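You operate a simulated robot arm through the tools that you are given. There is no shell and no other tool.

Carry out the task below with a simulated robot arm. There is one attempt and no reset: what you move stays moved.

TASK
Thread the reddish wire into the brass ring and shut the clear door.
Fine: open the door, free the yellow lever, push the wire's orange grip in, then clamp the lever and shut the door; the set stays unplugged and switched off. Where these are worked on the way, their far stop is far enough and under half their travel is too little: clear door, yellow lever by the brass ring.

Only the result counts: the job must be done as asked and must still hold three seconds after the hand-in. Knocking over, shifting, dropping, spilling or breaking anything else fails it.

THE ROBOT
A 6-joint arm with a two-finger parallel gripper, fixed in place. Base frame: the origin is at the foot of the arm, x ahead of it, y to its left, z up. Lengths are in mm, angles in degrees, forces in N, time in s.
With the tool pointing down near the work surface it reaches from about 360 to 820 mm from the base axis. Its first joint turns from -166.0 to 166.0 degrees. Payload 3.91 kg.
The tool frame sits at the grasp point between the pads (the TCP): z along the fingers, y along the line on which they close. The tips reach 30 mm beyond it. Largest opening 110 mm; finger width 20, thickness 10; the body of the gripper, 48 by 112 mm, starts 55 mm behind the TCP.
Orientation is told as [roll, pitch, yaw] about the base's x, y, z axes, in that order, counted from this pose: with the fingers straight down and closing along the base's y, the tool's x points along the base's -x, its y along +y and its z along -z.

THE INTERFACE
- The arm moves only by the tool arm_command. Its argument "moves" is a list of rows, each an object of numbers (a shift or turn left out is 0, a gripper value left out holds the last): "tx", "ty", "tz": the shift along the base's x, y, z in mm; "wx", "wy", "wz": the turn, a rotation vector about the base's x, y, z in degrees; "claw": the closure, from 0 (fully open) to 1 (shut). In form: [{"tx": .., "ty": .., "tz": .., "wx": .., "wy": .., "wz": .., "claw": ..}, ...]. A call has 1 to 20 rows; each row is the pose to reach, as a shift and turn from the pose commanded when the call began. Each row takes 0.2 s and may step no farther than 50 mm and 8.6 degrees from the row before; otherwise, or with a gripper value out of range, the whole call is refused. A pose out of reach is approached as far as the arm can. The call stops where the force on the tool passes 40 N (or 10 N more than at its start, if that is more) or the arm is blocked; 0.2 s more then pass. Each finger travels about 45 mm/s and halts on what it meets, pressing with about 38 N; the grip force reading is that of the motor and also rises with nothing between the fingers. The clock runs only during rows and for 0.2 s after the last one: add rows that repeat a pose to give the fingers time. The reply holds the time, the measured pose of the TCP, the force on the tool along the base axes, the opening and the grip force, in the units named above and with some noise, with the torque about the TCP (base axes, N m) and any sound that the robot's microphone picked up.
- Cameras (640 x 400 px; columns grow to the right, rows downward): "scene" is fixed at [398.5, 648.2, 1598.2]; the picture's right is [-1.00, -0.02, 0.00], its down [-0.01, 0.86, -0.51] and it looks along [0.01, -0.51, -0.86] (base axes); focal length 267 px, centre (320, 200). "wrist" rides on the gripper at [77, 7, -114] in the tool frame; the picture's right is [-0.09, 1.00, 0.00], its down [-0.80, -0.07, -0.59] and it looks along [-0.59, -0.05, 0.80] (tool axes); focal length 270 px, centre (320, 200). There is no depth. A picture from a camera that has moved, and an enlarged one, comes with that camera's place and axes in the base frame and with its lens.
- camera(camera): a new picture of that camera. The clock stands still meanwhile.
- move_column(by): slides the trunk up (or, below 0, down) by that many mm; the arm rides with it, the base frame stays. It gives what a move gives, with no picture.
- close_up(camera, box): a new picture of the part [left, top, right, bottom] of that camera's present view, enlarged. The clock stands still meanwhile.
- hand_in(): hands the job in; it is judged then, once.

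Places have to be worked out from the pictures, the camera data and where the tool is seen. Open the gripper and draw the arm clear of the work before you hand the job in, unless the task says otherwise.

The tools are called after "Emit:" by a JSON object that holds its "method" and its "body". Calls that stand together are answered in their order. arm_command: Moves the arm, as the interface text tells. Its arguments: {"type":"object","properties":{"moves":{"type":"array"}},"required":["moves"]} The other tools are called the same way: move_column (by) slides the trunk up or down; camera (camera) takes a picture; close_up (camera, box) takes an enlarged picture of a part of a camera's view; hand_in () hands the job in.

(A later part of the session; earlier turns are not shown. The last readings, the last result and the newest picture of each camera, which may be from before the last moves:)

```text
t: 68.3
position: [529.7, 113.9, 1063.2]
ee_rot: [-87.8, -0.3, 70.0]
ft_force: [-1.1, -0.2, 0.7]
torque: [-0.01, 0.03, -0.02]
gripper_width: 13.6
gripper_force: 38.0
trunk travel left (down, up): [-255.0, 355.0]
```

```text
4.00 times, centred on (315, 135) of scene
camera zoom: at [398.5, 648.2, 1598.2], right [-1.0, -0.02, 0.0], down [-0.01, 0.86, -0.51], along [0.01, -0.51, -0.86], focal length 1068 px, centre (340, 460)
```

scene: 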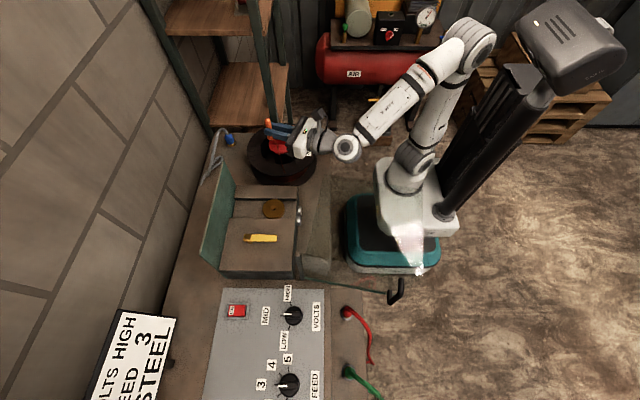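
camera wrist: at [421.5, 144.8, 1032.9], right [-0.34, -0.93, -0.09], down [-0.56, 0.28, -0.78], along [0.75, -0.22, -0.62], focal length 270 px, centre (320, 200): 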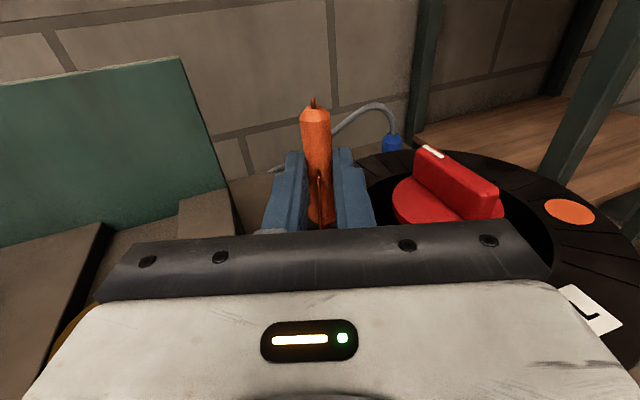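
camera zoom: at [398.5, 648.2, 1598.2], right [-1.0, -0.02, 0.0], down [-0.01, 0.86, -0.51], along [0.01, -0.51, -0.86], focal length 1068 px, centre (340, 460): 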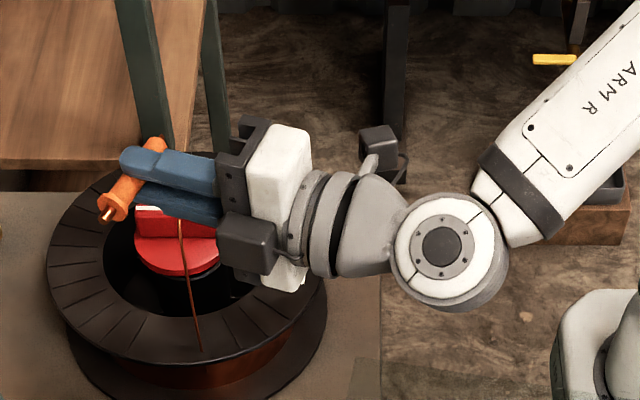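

At 90° I can see the grip's other end now: there seems to be a copper pin sticking out of the flanged end too. I need a closer look before deciding which end goes into the ring.

Emit:
{"method": "close_up", "body": {"camera": "scene", "box": [250, 110, 300, 150]}}

Emit:
{"method": "camera", "body": {"camera": "wrist"}}

Emit:
{"method": "close_up", "body": {"camera": "wrist", "box": [220, 100, 420, 230]}}

```text
10.00 times, centred on (275, 130) of scene
camera zoom: at [398.5, 648.2, 1598.2], right [-1.0, -0.02, 0.0], down [-0.01, 0.86, -0.51], along [0.01, -0.51, -0.86], focal length 2670 px, centre (770, 900)
```

zoom: 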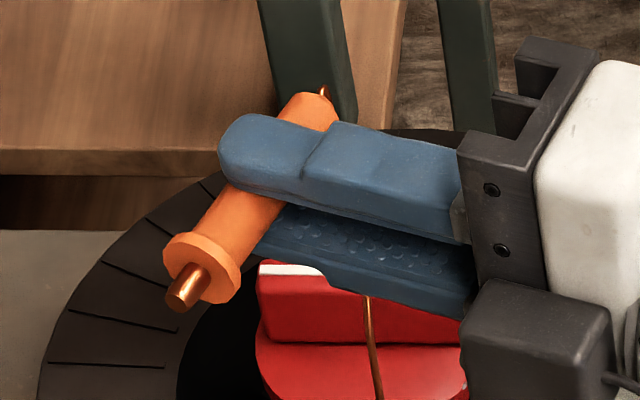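

```text
taken
camera wrist: at [394.6, 79.9, 1059.4], right [0.0, 0.1, -0.99], down [-0.28, 0.95, 0.1], along [0.96, 0.28, 0.02], focal length 270 px, centre (320, 200)
```

wrist: 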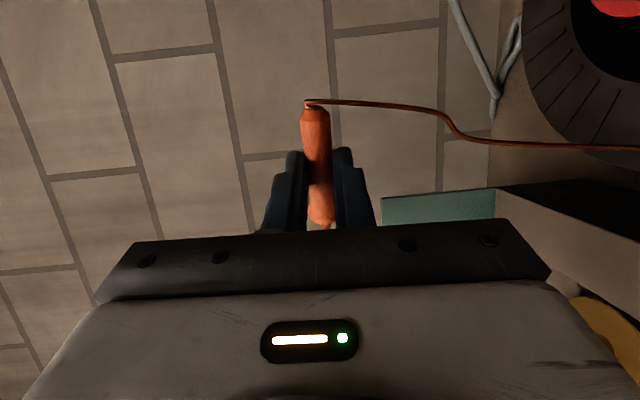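

```text
3.08 times, centred on (320, 165) of wrist
camera zoom: at [394.6, 79.9, 1059.4], right [0.0, 0.1, -0.99], down [-0.28, 0.95, 0.1], along [0.96, 0.28, 0.02], focal length 832 px, centre (320, 308)
```

zoom: 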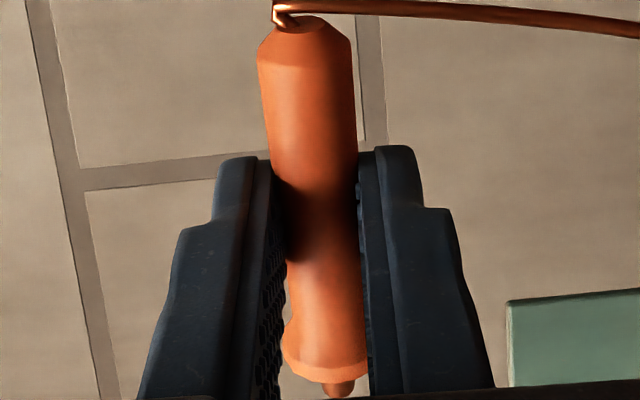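

The flanged lower end carries the thick copper pin, and the feed wire enters the narrow top end. So the pin was already pointing down, and no turning over is needed. I'll look at the spool flange for the hole it stood in, because I want to re-seat it there and re-grasp it better.

Emit:
{"method": "close_up", "body": {"camera": "scene", "box": [240, 130, 320, 190]}}

Emit:
{"method": "close_up", "body": {"camera": "scene", "box": [262, 155, 298, 180]}}

```text
6.67 times, centred on (280, 160) of scene
camera zoom: at [398.5, 648.2, 1598.2], right [-1.0, -0.02, 0.0], down [-0.01, 0.86, -0.51], along [0.01, -0.51, -0.86], focal length 1780 px, centre (587, 467)
```

zoom: 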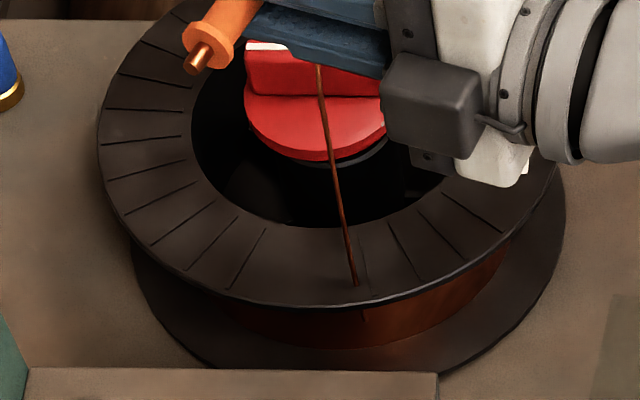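

```text
16.00 times, centred on (280, 168) of scene
camera zoom: at [398.5, 648.2, 1598.2], right [-1.0, -0.02, 0.0], down [-0.01, 0.86, -0.51], along [0.01, -0.51, -0.86], focal length 4272 px, centre (960, 720)
```

zoom: 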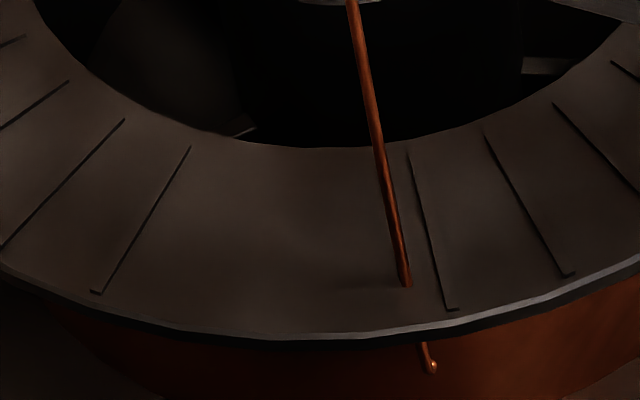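

So the pin goes into the ring in the grip's original attitude. I roll back to camera-up (pin down) in the same place.

Emit:
{"method": "arm_command", "body": {"moves": [{"wx": -7.69, "wy": 2.78, "wz": 0.29}, {"wx": -15.38, "wy": 5.56, "wz": 0.58}, {"wx": -23.07, "wy": 8.34, "wz": 0.87}, {"wx": -30.76, "wy": 11.12, "wz": 1.16}, {"wx": -38.45, "wy": 13.9, "wz": 1.45}, {"wx": -46.14, "wy": 16.68, "wz": 1.74}, {"wx": -53.83, "wy": 19.46, "wz": 2.03}, {"wx": -61.52, "wy": 22.24, "wz": 2.32}, {"wx": -69.21, "wy": 25.02, "wz": 2.61}, {"wx": -76.9, "wy": 27.8, "wz": 2.9}, {"wx": -84.6, "wy": 30.6, "wz": 3.15}]}}

Emit:
{"method": "close_up", "body": {"camera": "scene", "box": [235, 85, 395, 185]}}

Emit:
{"method": "camera", "body": {"camera": "wrist"}}

```text
t: 70.7
position: [528.2, 113.6, 1061.8]
ee_rot: [-0.4, 88.0, 159.7]
ft_force: [-0.3, -0.3, -0.9]
torque: [0.03, 0.02, 0.05]
gripper_width: 13.4
gripper_force: 37.5
trunk travel left (down, up): [-255.0, 355.0]
```

```text
4.00 times, centred on (315, 135) of scene
camera zoom: at [398.5, 648.2, 1598.2], right [-1.0, -0.02, 0.0], down [-0.01, 0.86, -0.51], along [0.01, -0.51, -0.86], focal length 1068 px, centre (340, 460)
```

zoom: 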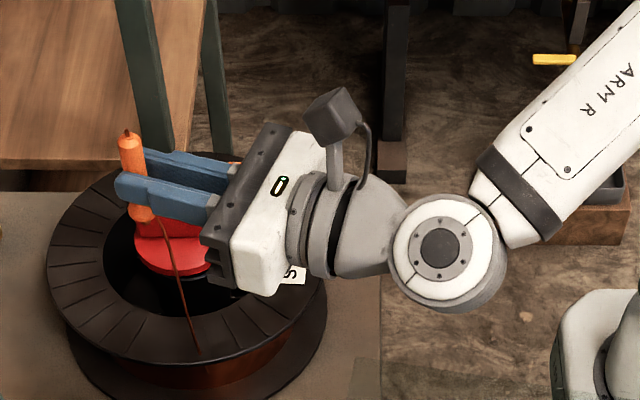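

```text
taken
camera wrist: at [422.1, 144.8, 1142.8], right [-0.34, -0.93, -0.09], down [-0.56, 0.28, -0.78], along [0.75, -0.22, -0.62], focal length 270 px, centre (320, 200)
```

wrist: 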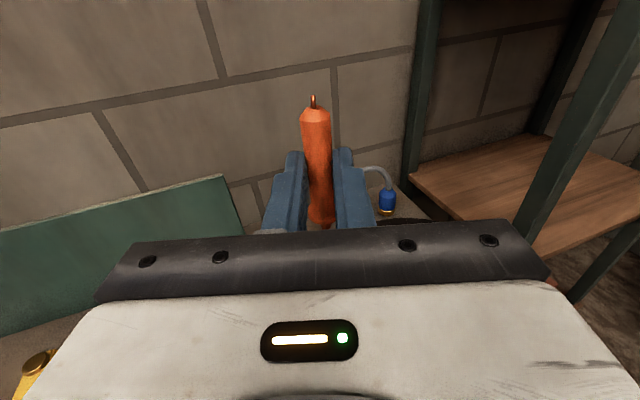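

Back to pin-down. I zoom in to verify how the wire attaches and the pin's state before moving to the ring.

Emit:
{"method": "close_up", "body": {"camera": "scene", "box": [250, 110, 300, 150]}}

Emit:
{"method": "close_up", "body": {"camera": "wrist", "box": [220, 80, 420, 230]}}

```text
10.00 times, centred on (275, 130) of scene
camera zoom: at [398.5, 648.2, 1598.2], right [-1.0, -0.02, 0.0], down [-0.01, 0.86, -0.51], along [0.01, -0.51, -0.86], focal length 2670 px, centre (770, 900)
```

zoom: 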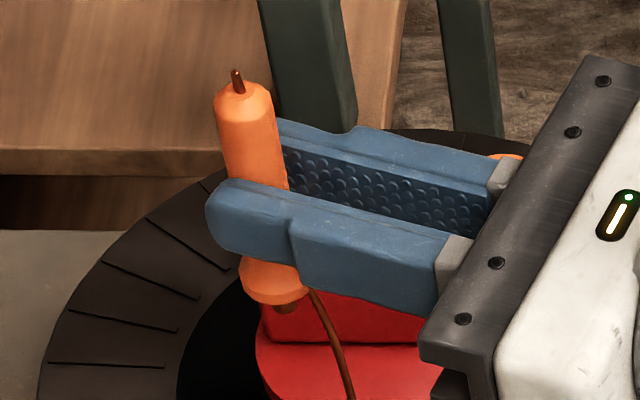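

```text
2.67 times, centred on (320, 155) of wrist
camera zoom: at [422.1, 144.8, 1142.8], right [-0.34, -0.93, -0.09], down [-0.56, 0.28, -0.78], along [0.75, -0.22, -0.62], focal length 721 px, centre (320, 320)
```

zoom: 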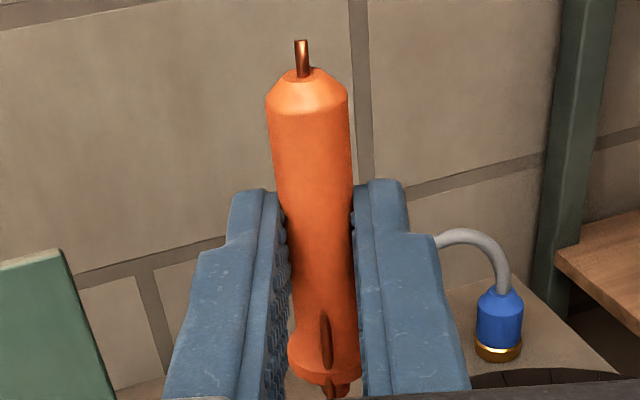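

The pin is at the collared lower end and the feed wire attaches at the other end, so pin-down into the ring is right. I carry the grip over to the ring at this height while turning the heading from −20° to +38°, away from the door sheet.

Emit:
{"method": "arm_command", "body": {"moves": [{"tx": 0.8, "ty": 16.2, "wz": 7.25}, {"tx": 1.6, "ty": 32.5, "wz": 14.5}, {"tx": 2.4, "ty": 48.7, "wz": 21.75}, {"tx": 3.2, "ty": 65, "wz": 29}, {"tx": 4.0, "ty": 81.2, "wz": 36.25}, {"tx": 4.8, "ty": 97.4, "wz": 43.5}, {"tx": 5.6, "ty": 113.7, "wz": 50.75}, {"tx": 6.3, "ty": 129.9, "wz": 58}]}}

Emit:
{"method": "camera", "body": {"camera": "scene"}}

Emit:
{"method": "camera", "body": {"camera": "wrist"}}

```text
t: 72.5
position: [499.2, 278.2, 1076.5]
ee_rot: [-2.3, 87.4, -154.1]
ft_force: [0.3, -0.4, -0.4]
torque: [0.0, 0.0, -0.04]
gripper_width: 13.5
gripper_force: 38.3
out of reach, approached as far as the arm can: row 6, 7, 8
trunk travel left (down, up): [-255.0, 355.0]
```

```text
taken
```

scene: 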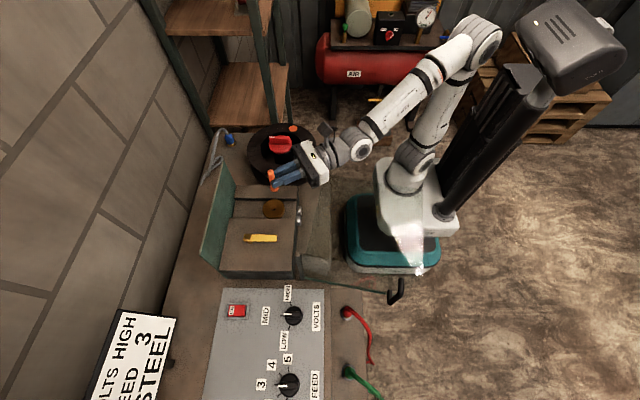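

```text
taken
camera wrist: at [404.3, 220.1, 1158.9], right [0.46, -0.88, -0.09], down [-0.59, -0.23, -0.77], along [0.66, 0.41, -0.63], focal length 270 px, centre (320, 200)
```

wrist: 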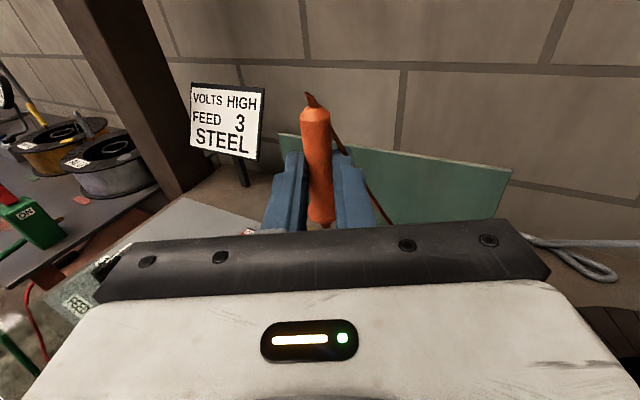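

The arm tops out near a heading of +28°, so I'll use about +22°. That brings the wrist camera near the open door's top sheet, so I check where the sheet's corner really is.

Emit:
{"method": "close_up", "body": {"camera": "scene", "box": [280, 180, 420, 300]}}

Emit:
{"method": "close_up", "body": {"camera": "scene", "box": [240, 160, 340, 220]}}

```text
3.33 times, centred on (350, 240) of scene
camera zoom: at [398.5, 648.2, 1598.2], right [-1.0, -0.02, 0.0], down [-0.01, 0.86, -0.51], along [0.01, -0.51, -0.86], focal length 890 px, centre (220, 67)
```

zoom: 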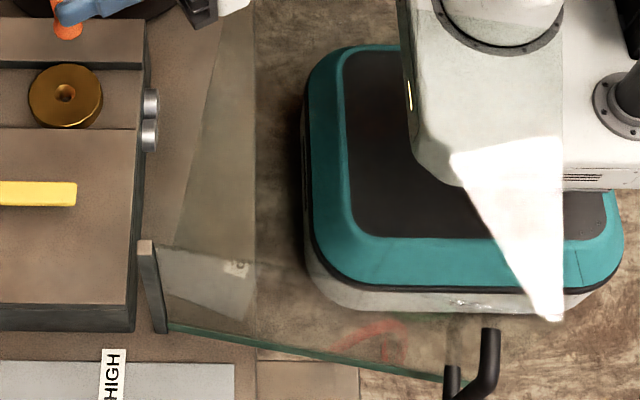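

```text
6.40 times, centred on (290, 190) of scene
camera zoom: at [398.5, 648.2, 1598.2], right [-1.0, -0.02, 0.0], down [-0.01, 0.86, -0.51], along [0.01, -0.51, -0.86], focal length 1709 px, centre (512, 264)
```

zoom: 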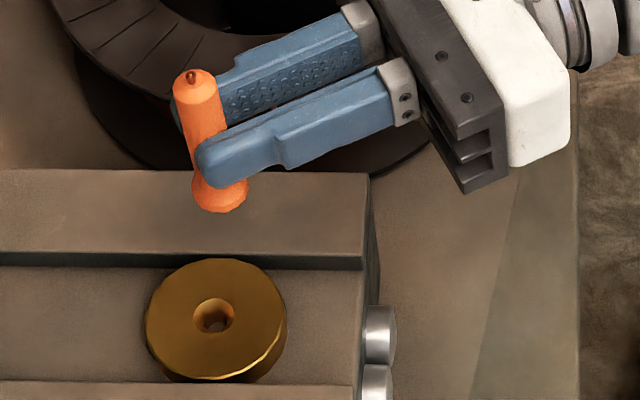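

The sheet's corner projects near (395, 217), and at heading +20° my camera should clear it by about 20 mm. I bring the tool back to heading 20°, tilt the nose down slightly (about 6°) so the box under the gripper clears the block, and place the grip above the ring.

Emit:
{"method": "arm_command", "body": {"moves": [{"tx": 11, "ty": -10, "wz": -2.8, "wx": -0.4, "wy": 1.1}, {"tx": 22, "ty": -20, "wz": -5.5, "wx": -0.8, "wy": 2.1}, {"tx": 32.8, "ty": -30, "wz": -8.2, "wx": -1.2, "wy": 3.2}, {"tx": 32.8, "ty": -30, "wz": -8.2, "wx": -1.2, "wy": 3.2}]}}

Emit:
{"method": "camera", "body": {"camera": "wrist"}}

Emit:
{"method": "close_up", "body": {"camera": "scene", "box": [240, 150, 360, 225]}}

```text
t: 73.5
position: [532.9, 249.4, 1077.7]
ee_rot: [-2.6, 84.1, -162.9]
ft_force: [0.6, 0.0, -1.0]
torque: [0.0, 0.03, 0.01]
gripper_width: 13.7
gripper_force: 37.5
trunk travel left (down, up): [-255.0, 355.0]
```

```text
taken
camera wrist: at [435.3, 205.8, 1166.2], right [0.33, -0.94, -0.09], down [-0.66, -0.16, -0.74], along [0.68, 0.3, -0.67], focal length 270 px, centre (320, 200)
```

wrist: 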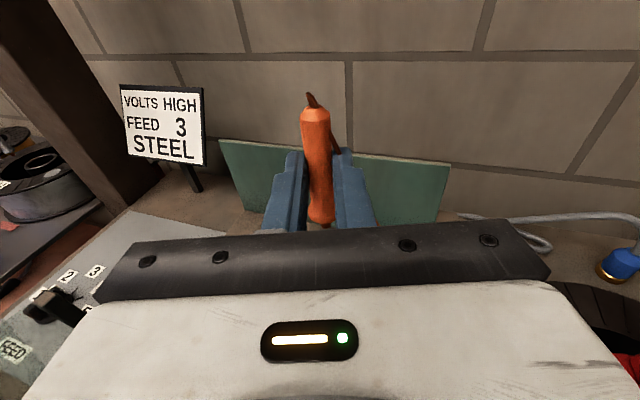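

```text
5.33 times, centred on (300, 188) of scene
camera zoom: at [398.5, 648.2, 1598.2], right [-1.0, -0.02, 0.0], down [-0.01, 0.86, -0.51], along [0.01, -0.51, -0.86], focal length 1424 px, centre (427, 267)
```

zoom: 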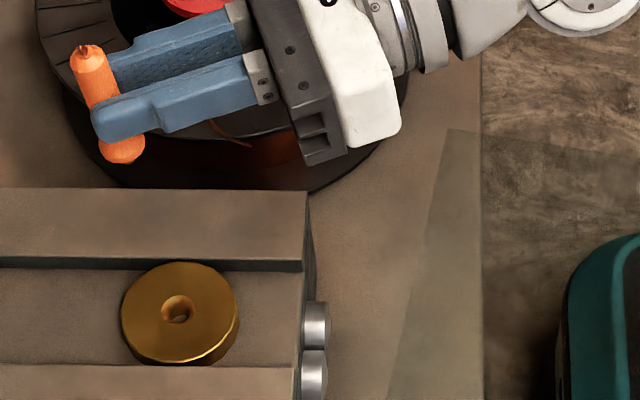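

The grip hangs right over the ring (pin end within about 2 mm in plan). Before lowering, I check the arm's wrist against the door sheet, whose corner shows at about (395, 214).

Emit:
{"method": "camera", "body": {"camera": "scene"}}

Emit:
{"method": "close_up", "body": {"camera": "scene", "box": [260, 100, 420, 200]}}

```text
taken
```

scene: 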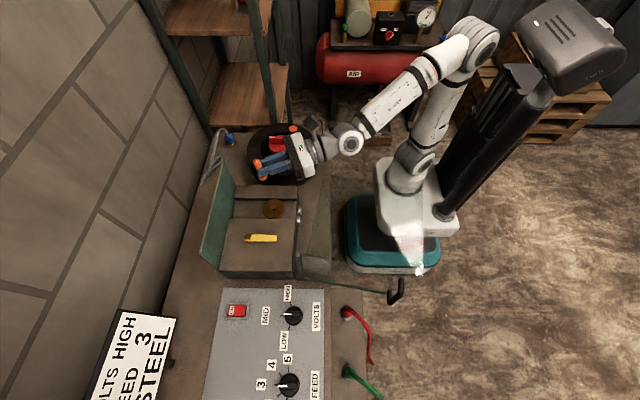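

```text
4.00 times, centred on (340, 150) of scene
camera zoom: at [398.5, 648.2, 1598.2], right [-1.0, -0.02, 0.0], down [-0.01, 0.86, -0.51], along [0.01, -0.51, -0.86], focal length 1068 px, centre (240, 400)
```

zoom: 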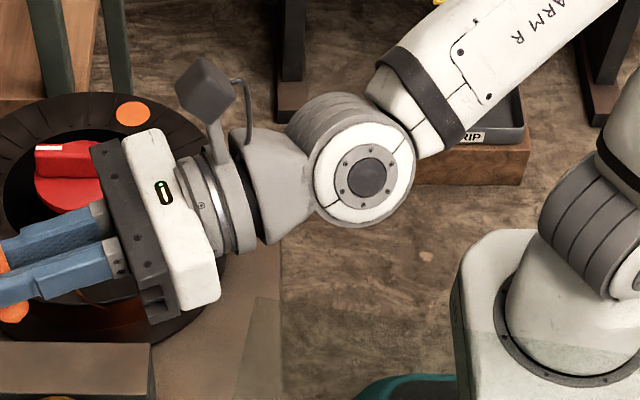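

Wrist and forearm clear the sheet by a few centimetres when everything moves straight down. I nudge 1–2 mm for alignment and lower the trunk 130 mm, leaving the pin about 24 mm above the ring.

Emit:
{"method": "arm_command", "body": {"moves": [{"tx": -1.4, "ty": -1.0}, {"tx": -1.4, "ty": -1.0}]}}

Emit:
{"method": "move_column", "body": {"by": -100}}

Emit:
{"method": "close_up", "body": {"camera": "scene", "box": [230, 150, 390, 250]}}

Emit:
{"method": "camera", "body": {"camera": "wrist"}}

```text
t: 74.1
position: [530.4, 247.1, 1076.9]
ee_rot: [-2.7, 84.1, -163.0]
ft_force: [-0.9, -0.1, -0.2]
torque: [0.01, 0.02, 0.04]
gripper_width: 13.6
gripper_force: 38.2
trunk travel left (down, up): [-255.0, 355.0]
```

```text
t: 75.0
position: [530.9, 246.8, 1022.8]
ee_rot: [-9.4, 85.5, -169.8]
ft_force: [-1.3, -4.9, 8.6]
torque: [-0.37, 1.34, 0.7]
gripper_width: 13.4
gripper_force: 37.9
trunk travel left (down, up): [-189.0, 421.0]
stopped: the force on the tool passed its limit at 69 N (the readings are from after the stop); the commanded pose is now the measured one
```

```text
4.00 times, centred on (310, 200) of scene
camera zoom: at [398.5, 648.2, 1598.2], right [-1.0, -0.02, 0.0], down [-0.01, 0.86, -0.51], along [0.01, -0.51, -0.86], focal length 1068 px, centre (360, 200)
```

zoom: 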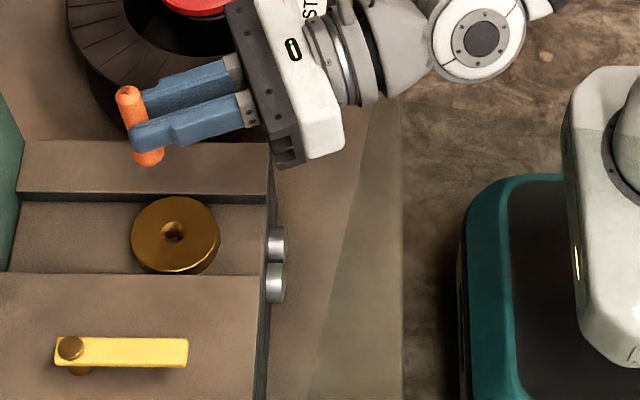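

```text
taken
camera wrist: at [431.6, 202.3, 1108.3], right [0.33, -0.94, -0.1], down [-0.64, -0.14, -0.75], along [0.69, 0.31, -0.65], focal length 270 px, centre (320, 200)
```

wrist: 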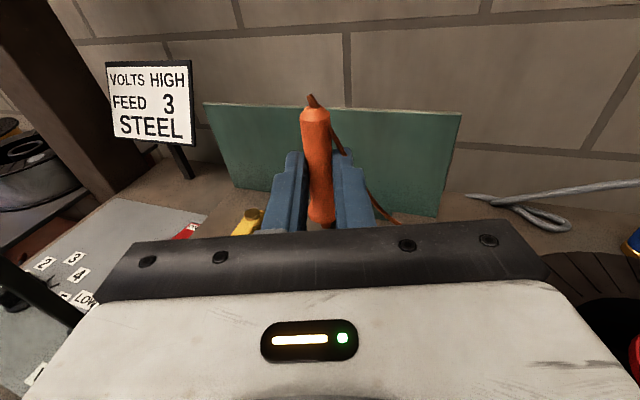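

The trunk stopped on contact: the wrist body behind the gripper came down onto the door's top sheet corner. I raise back at once and check everything.

Emit:
{"method": "move_column", "body": {"by": 50}}

Emit:
{"method": "camera", "body": {"camera": "scene"}}

Emit:
{"method": "camera", "body": {"camera": "wrist"}}

Emit:
{"method": "close_up", "body": {"camera": "scene", "box": [280, 160, 420, 300]}}

```text
t: 75.9
position: [530.9, 246.9, 1071.6]
ee_rot: [-8.1, 85.3, -168.4]
ft_force: [-1.1, 0.4, -0.1]
torque: [0.02, -0.02, 0.01]
gripper_width: 13.5
gripper_force: 37.7
trunk travel left (down, up): [-239.0, 371.0]
```

```text
taken
```

scene: 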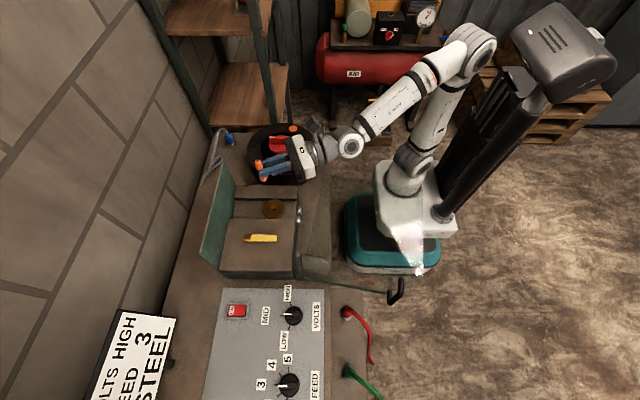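

```text
taken
camera wrist: at [432.5, 203.5, 1157.4], right [0.33, -0.94, -0.1], down [-0.65, -0.15, -0.75], along [0.69, 0.31, -0.66], focal length 270 px, centre (320, 200)
```

wrist: 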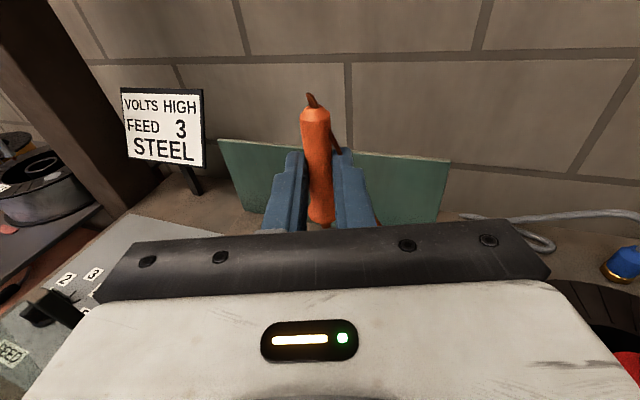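

```text
2.86 times, centred on (350, 230) of scene
camera zoom: at [398.5, 648.2, 1598.2], right [-1.0, -0.02, 0.0], down [-0.01, 0.86, -0.51], along [0.01, -0.51, -0.86], focal length 763 px, centre (234, 114)
```

zoom: 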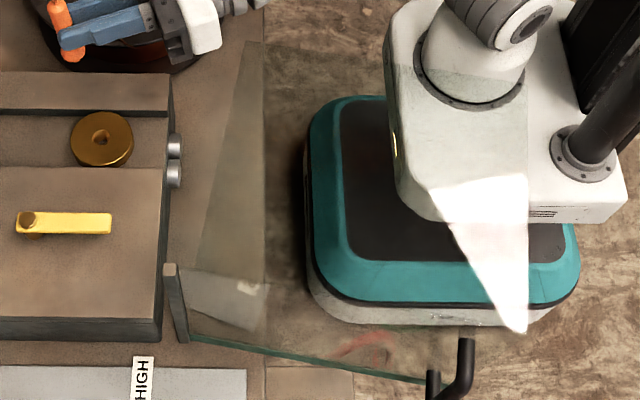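

Door, grip and sheet look unchanged, and readings are zero. The wrist has to pass below the sheet rather than through its corner, so I first shift 75 mm toward −y, lower there, and then slide in toward the ring at low height.

Emit:
{"method": "arm_command", "body": {"moves": [{"ty": -25}, {"ty": -50}, {"ty": -75}, {"ty": -75}]}}

Emit:
{"method": "move_column", "body": {"by": -80}}

Emit:
{"method": "close_up", "body": {"camera": "scene", "box": [230, 110, 390, 210]}}

```text
t: 76.9
position: [522.1, 188.9, 1076.3]
ee_rot: [-7.3, 85.3, -168.4]
ft_force: [0.1, -0.7, 0.4]
torque: [-0.05, 0.02, 0.0]
gripper_width: 13.8
gripper_force: 38.2
out of reach, approached as far as the arm can: row 3, 4
trunk travel left (down, up): [-239.0, 371.0]
```

```text
t: 78.0
position: [524.1, 189.7, 996.5]
ee_rot: [-7.2, 85.2, -168.3]
ft_force: [-0.8, -0.7, -0.7]
torque: [-0.02, 0.03, 0.0]
gripper_width: 13.5
gripper_force: 37.7
trunk travel left (down, up): [-159.0, 451.0]
```

```text
4.00 times, centred on (310, 160) of scene
camera zoom: at [398.5, 648.2, 1598.2], right [-1.0, -0.02, 0.0], down [-0.01, 0.86, -0.51], along [0.01, -0.51, -0.86], focal length 1068 px, centre (360, 360)
```

zoom: 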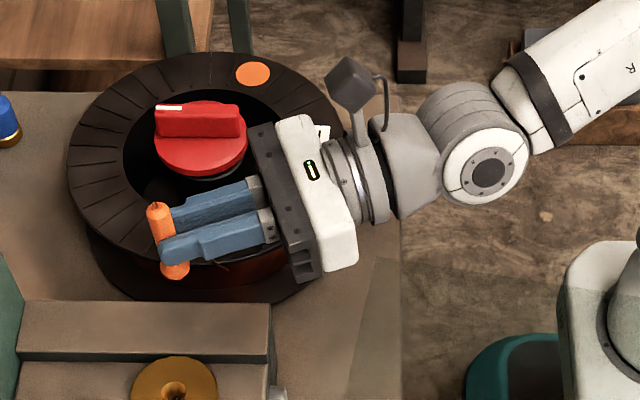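

No contact this time at z≈996, with the wrist well beside the sheet. I lower the remaining ≈66 mm to z≈930.

Emit:
{"method": "move_column", "body": {"by": -66}}

Emit:
{"method": "close_up", "body": {"camera": "scene", "box": [230, 130, 390, 230]}}

Emit:
{"method": "camera", "body": {"camera": "wrist"}}

```text
t: 79.1
position: [522.0, 189.6, 930.8]
ee_rot: [-7.2, 85.3, -168.2]
ft_force: [0.2, -0.6, -0.1]
torque: [-0.03, 0.02, -0.01]
gripper_width: 13.4
gripper_force: 38.2
trunk travel left (down, up): [-93.0, 517.0]
```

```text
4.00 times, centred on (310, 180) of scene
camera zoom: at [398.5, 648.2, 1598.2], right [-1.0, -0.02, 0.0], down [-0.01, 0.86, -0.51], along [0.01, -0.51, -0.86], focal length 1068 px, centre (360, 280)
```

zoom: 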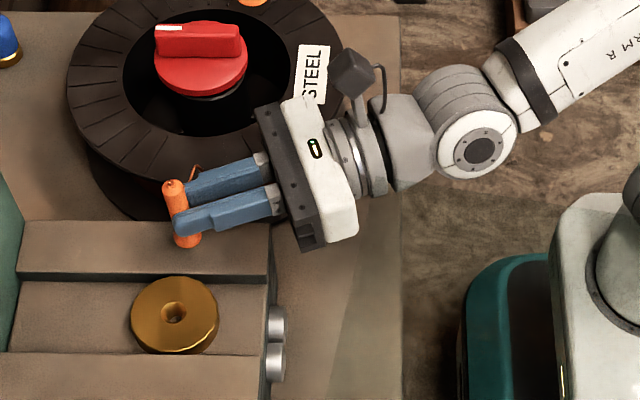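

```text
taken
camera wrist: at [423.3, 146.7, 1016.0], right [0.32, -0.94, -0.1], down [-0.65, -0.14, -0.75], along [0.69, 0.3, -0.66], focal length 270 px, centre (320, 200)
```

wrist: 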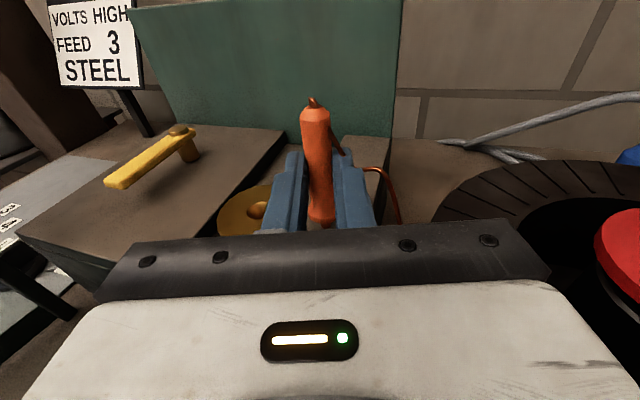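

The grip hangs at z≈930 with its pin clear of the block. I slide about 58 mm in +y and 9 mm in +x to bring the pin over the ring hole, in small steps.

Emit:
{"method": "arm_command", "body": {"moves": [{"tx": 1.5, "ty": 10}, {"tx": 3, "ty": 20}, {"tx": 4.5, "ty": 30}, {"tx": 6, "ty": 40}, {"tx": 7.3, "ty": 50}, {"tx": 8.6, "ty": 58.4}, {"tx": 8.6, "ty": 58.4}]}}

Emit:
{"method": "close_up", "body": {"camera": "scene", "box": [230, 150, 390, 250]}}

Emit:
{"method": "camera", "body": {"camera": "wrist"}}

```text
t: 80.7
position: [531.1, 248.5, 928.5]
ee_rot: [-7.2, 85.2, -168.1]
ft_force: [0.4, 0.1, -0.6]
torque: [0.02, 0.03, -0.03]
gripper_width: 13.8
gripper_force: 37.5
trunk travel left (down, up): [-93.0, 517.0]
```

```text
4.00 times, centred on (310, 200) of scene
camera zoom: at [398.5, 648.2, 1598.2], right [-1.0, -0.02, 0.0], down [-0.01, 0.86, -0.51], along [0.01, -0.51, -0.86], focal length 1068 px, centre (360, 200)
```

zoom: 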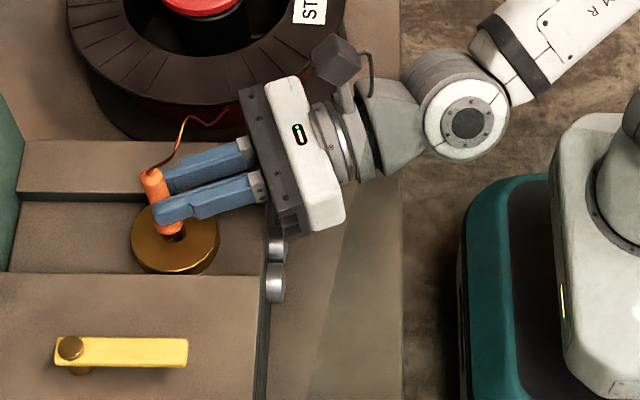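

```text
taken
camera wrist: at [432.0, 205.2, 1014.7], right [0.32, -0.94, -0.1], down [-0.65, -0.14, -0.75], along [0.69, 0.3, -0.66], focal length 270 px, centre (320, 200)
```

wrist: 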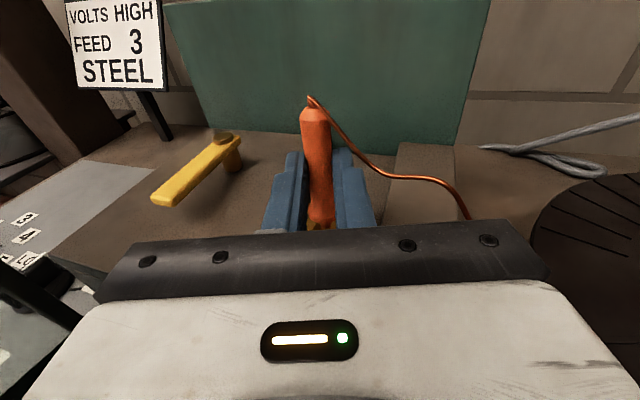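

The slide was clean, and the wire clearly leaves from the top end, confirming the pin end is the front. I zoom in to check pin-to-hole alignment.

Emit:
{"method": "close_up", "body": {"camera": "scene", "box": [255, 185, 295, 225]}}

Emit:
{"method": "close_up", "body": {"camera": "wrist", "box": [250, 130, 390, 230]}}

```text
10.00 times, centred on (275, 205) of scene
camera zoom: at [398.5, 648.2, 1598.2], right [-1.0, -0.02, 0.0], down [-0.01, 0.86, -0.51], along [0.01, -0.51, -0.86], focal length 2670 px, centre (770, 150)
```

zoom: 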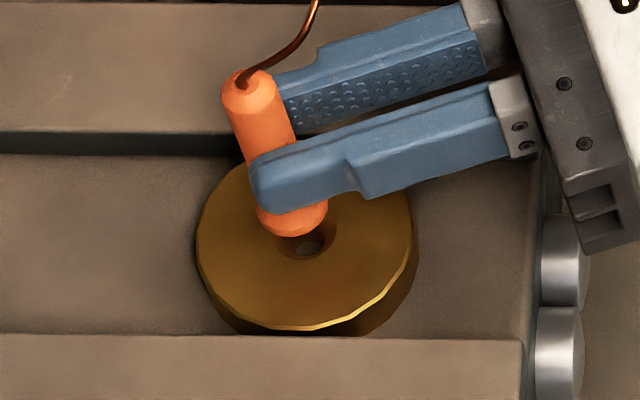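

```text
4.00 times, centred on (320, 180) of wrist
camera zoom: at [432.0, 205.2, 1014.7], right [0.32, -0.94, -0.1], down [-0.65, -0.14, -0.75], along [0.69, 0.3, -0.66], focal length 1081 px, centre (320, 280)
```

zoom: 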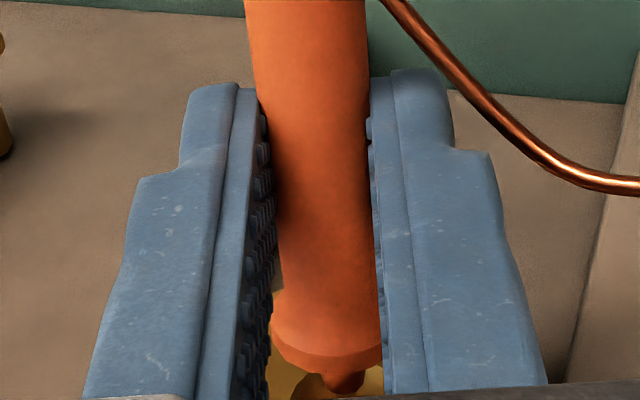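

The pin is slightly off toward −y, by about 3 mm. I correct by (−1.5, +3.2) mm and lower slowly into the funnel, watching the force.

Emit:
{"method": "arm_command", "body": {"moves": [{"tx": -1.5, "ty": 3.2}, {"tx": -1.5, "ty": 3.2, "tz": -3}, {"tx": -1.5, "ty": 3.2, "tz": -5}, {"tx": -1.5, "ty": 3.2, "tz": -7}]}}

Emit:
{"method": "close_up", "body": {"camera": "scene", "box": [255, 185, 295, 225]}}

Emit:
{"method": "close_up", "body": {"camera": "wrist", "box": [270, 170, 370, 232]}}

```text
t: 81.7
position: [529.6, 250.9, 922.7]
ee_rot: [-6.9, 85.2, -167.7]
ft_force: [0.2, 1.0, -0.5]
torque: [-0.02, 0.01, -0.02]
gripper_width: 13.5
gripper_force: 38.6
trunk travel left (down, up): [-93.0, 517.0]
```

```text
10.00 times, centred on (275, 205) of scene
camera zoom: at [398.5, 648.2, 1598.2], right [-1.0, -0.02, 0.0], down [-0.01, 0.86, -0.51], along [0.01, -0.51, -0.86], focal length 2670 px, centre (770, 150)
```

zoom: 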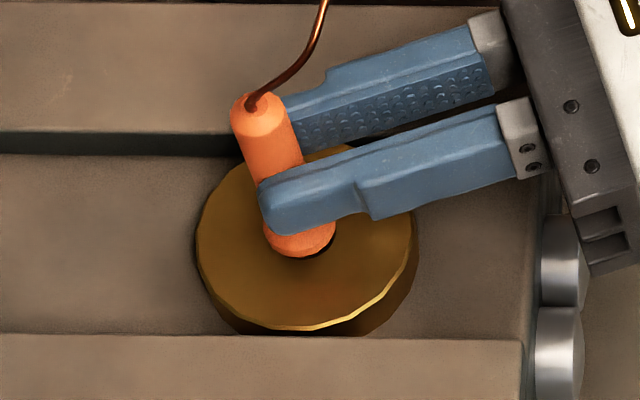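

```text
6.40 times, centred on (320, 201) of wrist
camera zoom: at [430.2, 208.8, 1008.4], right [0.32, -0.94, -0.1], down [-0.65, -0.14, -0.75], along [0.69, 0.3, -0.66], focal length 1730 px, centre (320, 194)
```

zoom: 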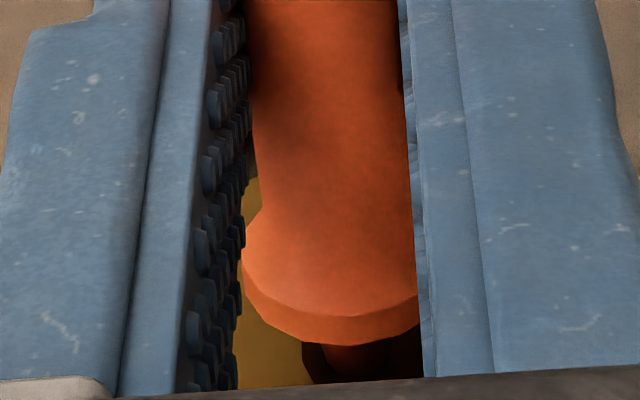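

Aligned now: the collar sits right over the ring's funnel and the force is still zero. I continue down in 2 mm steps.

Emit:
{"method": "arm_command", "body": {"moves": [{"tz": -2}, {"tz": -4}, {"tz": -6}, {"tz": -8}]}}

Emit:
{"method": "close_up", "body": {"camera": "scene", "box": [255, 185, 295, 225]}}

Emit:
{"method": "close_up", "body": {"camera": "wrist", "box": [270, 170, 370, 232]}}

```text
t: 82.7
position: [530.2, 250.1, 914.2]
ee_rot: [-7.4, 85.1, -168.4]
ft_force: [0.8, -7.8, 1.7]
torque: [-0.36, -0.08, -0.16]
gripper_width: 13.6
gripper_force: 38.2
trunk travel left (down, up): [-93.0, 517.0]
```

```text
10.00 times, centred on (275, 205) of scene
camera zoom: at [398.5, 648.2, 1598.2], right [-1.0, -0.02, 0.0], down [-0.01, 0.86, -0.51], along [0.01, -0.51, -0.86], focal length 2670 px, centre (770, 150)
```

zoom: 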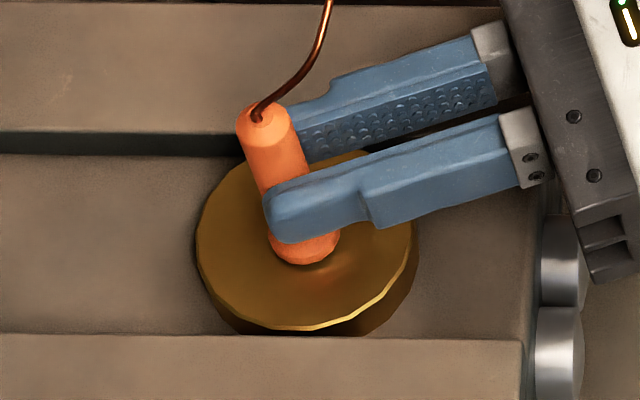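

```text
6.40 times, centred on (320, 201) of wrist
camera zoom: at [430.0, 207.6, 1000.9], right [0.32, -0.94, -0.1], down [-0.65, -0.14, -0.75], along [0.69, 0.3, -0.66], focal length 1730 px, centre (320, 194)
```

zoom: 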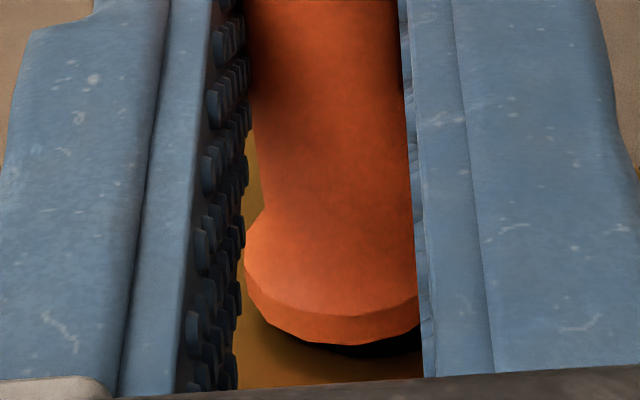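

The collar is almost down on the ring, with a slight side touch of −7.8 N in y. I ease 0.8 mm toward −y and lower another 3 mm.

Emit:
{"method": "arm_command", "body": {"moves": [{"ty": -0.8}, {"ty": -0.8, "tz": -1}, {"ty": -0.8, "tz": -2}, {"ty": -0.8, "tz": -3}]}}

Emit:
{"method": "close_up", "body": {"camera": "scene", "box": [255, 185, 295, 225]}}

Emit:
{"method": "close_up", "body": {"camera": "wrist", "box": [270, 170, 370, 232]}}

```text
t: 83.7
position: [529.6, 249.3, 911.9]
ee_rot: [-7.7, 85.2, -168.8]
ft_force: [-1.2, -0.6, 2.7]
torque: [-0.08, -0.06, -0.02]
gripper_width: 13.4
gripper_force: 38.1
trunk travel left (down, up): [-93.0, 517.0]
```

```text
10.00 times, centred on (275, 205) of scene
camera zoom: at [398.5, 648.2, 1598.2], right [-1.0, -0.02, 0.0], down [-0.01, 0.86, -0.51], along [0.01, -0.51, -0.86], focal length 2670 px, centre (770, 150)
```

zoom: 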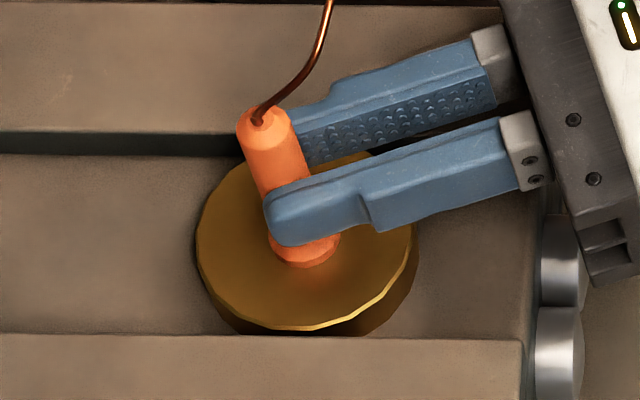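

```text
6.40 times, centred on (320, 201) of wrist
camera zoom: at [430.3, 207.0, 998.2], right [0.32, -0.94, -0.1], down [-0.65, -0.14, -0.75], along [0.69, 0.3, -0.66], focal length 1730 px, centre (320, 194)
```

zoom: 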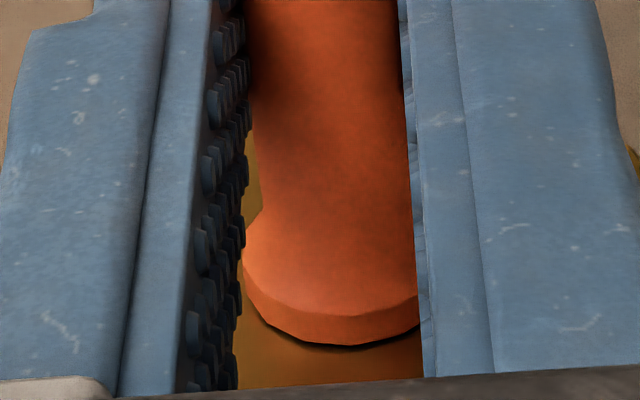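

The collar is essentially on the ring face and forces are near zero. I press down another 1.5 mm to feel whether it is seated.

Emit:
{"method": "arm_command", "body": {"moves": [{"tz": -0.8}, {"tz": -1.5}]}}

Emit:
{"method": "close_up", "body": {"camera": "wrist", "box": [270, 170, 370, 232]}}

```text
t: 84.3
position: [529.2, 249.3, 912.1]
ee_rot: [-7.9, 85.4, -168.9]
ft_force: [5.2, 1.3, 11.7]
torque: [0.02, -0.35, 0.01]
gripper_width: 13.6
gripper_force: 38.2
trunk travel left (down, up): [-93.0, 517.0]
```

```text
6.40 times, centred on (320, 201) of wrist
camera zoom: at [429.9, 206.9, 997.7], right [0.32, -0.94, -0.1], down [-0.65, -0.14, -0.75], along [0.69, 0.3, -0.65], focal length 1730 px, centre (320, 194)
```

zoom: 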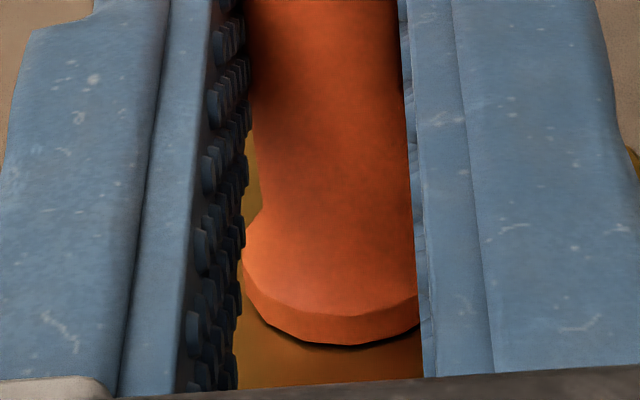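

The force rises to about 12 N with torque consistent with contact at the grip, so it is seated on the ring. I release it gently.

Emit:
{"method": "arm_command", "body": {"moves": [{"tz": 1, "claw": 0.85}, {"tz": 1, "claw": 0.8}, {"tz": 1, "claw": 0.7}, {"tz": 1, "claw": 0.6}, {"tz": 1, "claw": 0.55}, {"tz": 1, "claw": 0.55}]}}

Emit:
{"method": "close_up", "body": {"camera": "scene", "box": [255, 185, 295, 225]}}

Emit:
{"method": "camera", "body": {"camera": "wrist"}}

```text
t: 85.7
position: [531.1, 251.2, 910.8]
ee_rot: [-7.2, 85.2, -168.3]
ft_force: [-0.1, 0.6, 0.0]
torque: [0.03, 0.01, 0.02]
gripper_width: 49.5
gripper_force: 0.2
trunk travel left (down, up): [-93.0, 517.0]
```

```text
10.00 times, centred on (275, 205) of scene
camera zoom: at [398.5, 648.2, 1598.2], right [-1.0, -0.02, 0.0], down [-0.01, 0.86, -0.51], along [0.01, -0.51, -0.86], focal length 2670 px, centre (770, 150)
```

zoom: 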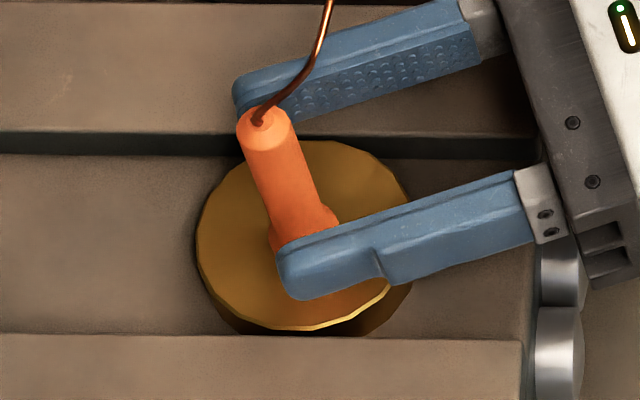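

```text
taken
camera wrist: at [430.7, 207.4, 997.2], right [0.32, -0.94, -0.1], down [-0.65, -0.14, -0.75], along [0.69, 0.3, -0.66], focal length 270 px, centre (320, 200)
```

wrist: 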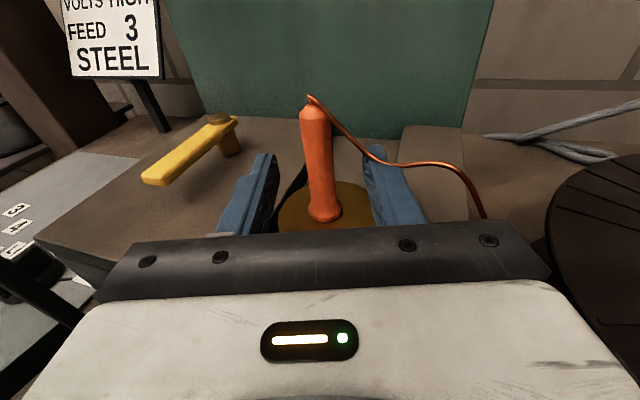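

The grip stands in the ring on its own. I retreat straight back along the tool's axis at this height so the fingers clear it.

Emit:
{"method": "arm_command", "body": {"moves": [{"tx": -9.4, "ty": -3.4, "claw": 0.5}, {"tx": -18.8, "ty": -6.8}, {"tx": -28.2, "ty": -10.2}, {"tx": -37.6, "ty": -13.6}, {"tx": -47, "ty": -17}, {"tx": -56.4, "ty": -20.4}, {"tx": -65.8, "ty": -23.8}]}}

Emit:
{"method": "close_up", "body": {"camera": "scene", "box": [230, 130, 390, 230]}}

Emit:
{"method": "camera", "body": {"camera": "wrist"}}

```text
t: 87.3
position: [464.0, 226.9, 911.0]
ee_rot: [-7.2, 85.2, -168.3]
ft_force: [0.3, 0.4, -0.2]
torque: [0.0, -0.05, 0.0]
gripper_width: 54.9
gripper_force: 0.1
trunk travel left (down, up): [-93.0, 517.0]
```

```text
4.00 times, centred on (310, 180) of scene
camera zoom: at [398.5, 648.2, 1598.2], right [-1.0, -0.02, 0.0], down [-0.01, 0.86, -0.51], along [0.01, -0.51, -0.86], focal length 1068 px, centre (360, 280)
```

zoom: 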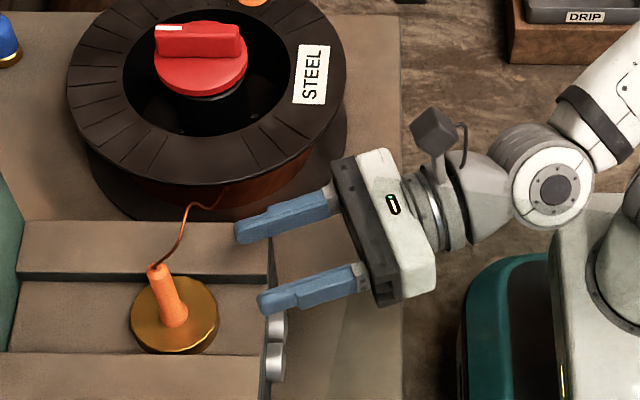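

```text
taken
camera wrist: at [364.5, 183.2, 997.4], right [0.32, -0.94, -0.1], down [-0.65, -0.14, -0.75], along [0.69, 0.3, -0.66], focal length 270 px, centre (320, 200)
```

wrist: 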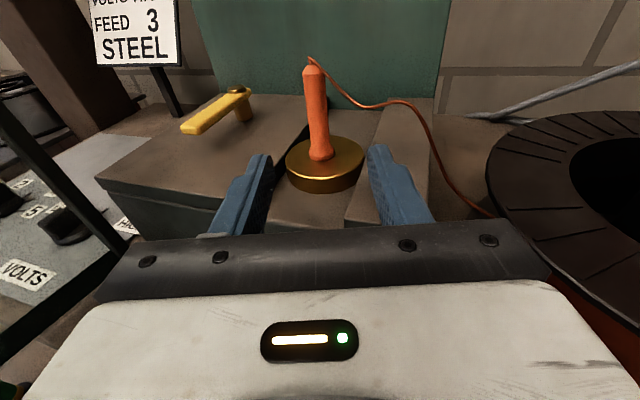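

Clean retreat. I'll zoom in on the seated grip.

Emit:
{"method": "close_up", "body": {"camera": "wrist", "box": [260, 50, 400, 210]}}

Emit:
{"method": "close_up", "body": {"camera": "scene", "box": [255, 185, 295, 225]}}

```text
2.50 times, centred on (330, 130) of wrist
camera zoom: at [364.5, 183.2, 997.4], right [0.32, -0.94, -0.1], down [-0.65, -0.14, -0.75], along [0.69, 0.3, -0.66], focal length 676 px, centre (295, 375)
```

zoom: 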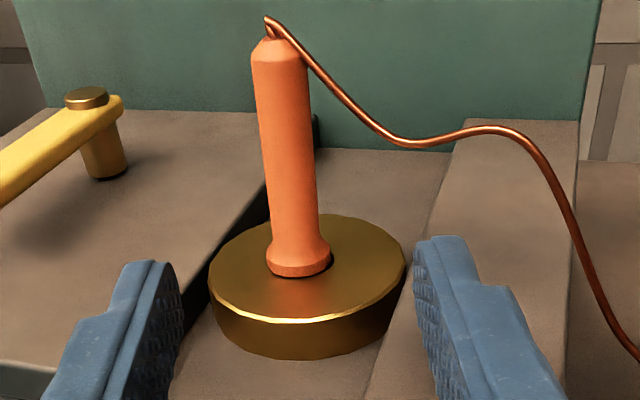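

```text
10.00 times, centred on (275, 205) of scene
camera zoom: at [398.5, 648.2, 1598.2], right [-1.0, -0.02, 0.0], down [-0.01, 0.86, -0.51], along [0.01, -0.51, -0.86], focal length 2670 px, centre (770, 150)
```

zoom: 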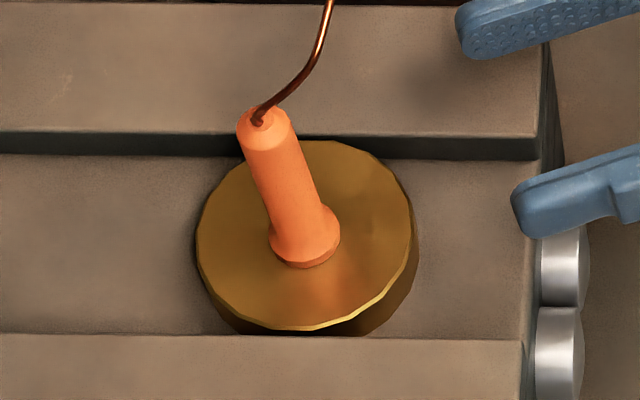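

It is seated with its collar on the ring. The gripper body is now under the door sheet, so I swing the tool about the wrist toward −y (heading from +20° to −15°) at this low height to get clear before raising.

Emit:
{"method": "arm_command", "body": {"moves": [{"ty": -14, "wz": -4.4}, {"ty": -28, "wz": -8.8}, {"ty": -42, "wz": -13.2}, {"ty": -56, "wz": -17.6}, {"ty": -70, "wz": -22}, {"ty": -84, "wz": -26.4}, {"ty": -98, "wz": -30.8}, {"ty": -113, "wz": -35}]}}

Emit:
{"method": "camera", "body": {"camera": "scene"}}

Emit:
{"method": "camera", "body": {"camera": "wrist"}}

```text
t: 89.1
position: [465.0, 113.6, 910.9]
ee_rot: [-7.1, 85.2, 156.8]
ft_force: [0.1, 0.0, 0.6]
torque: [0.01, -0.02, -0.03]
gripper_width: 54.7
gripper_force: 0.1
trunk travel left (down, up): [-93.0, 517.0]
```

```text
taken
```

scene: 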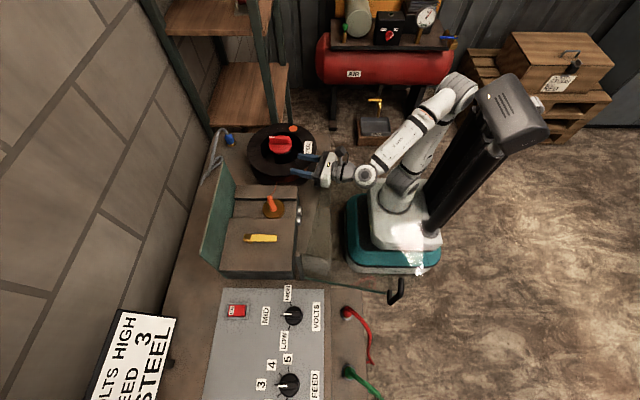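

```text
taken
camera wrist: at [359.0, 135.2, 997.3], right [-0.28, -0.95, -0.1], down [-0.61, 0.26, -0.75], along [0.74, -0.15, -0.66], focal length 270 px, centre (320, 200)
```

wrist: 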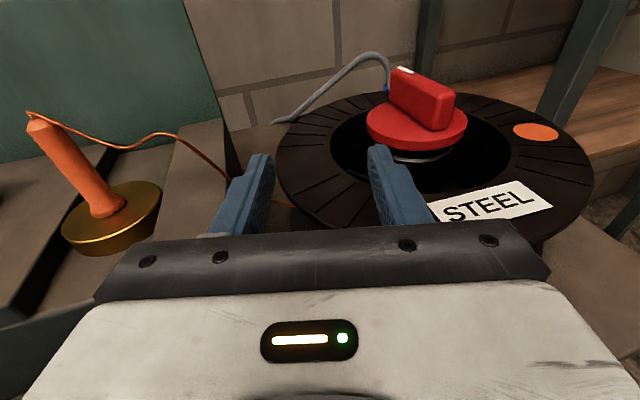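

Clear of the sheet, with the grip and wire standing undisturbed. I raise the trunk 250 mm to get room for turning the tool back to pointing down.

Emit:
{"method": "move_column", "body": {"by": 250}}

Emit:
{"method": "camera", "body": {"camera": "scene"}}

```text
t: 91.7
position: [465.0, 112.1, 1161.0]
ee_rot: [-7.2, 85.2, 156.7]
ft_force: [0.2, -0.8, -0.1]
torque: [0.01, 0.01, -0.02]
gripper_width: 55.1
gripper_force: 0.0
trunk travel left (down, up): [-343.0, 267.0]
```

```text
taken
```

scene: 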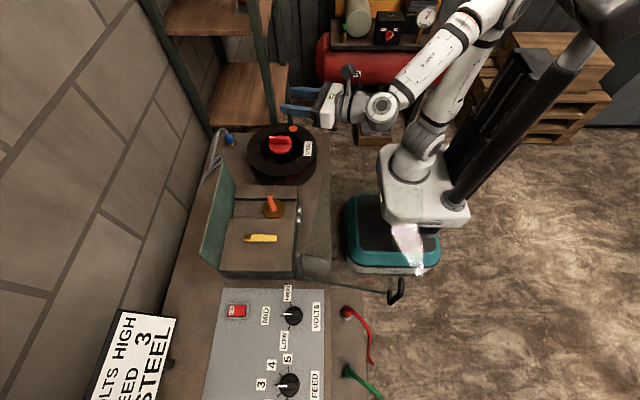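

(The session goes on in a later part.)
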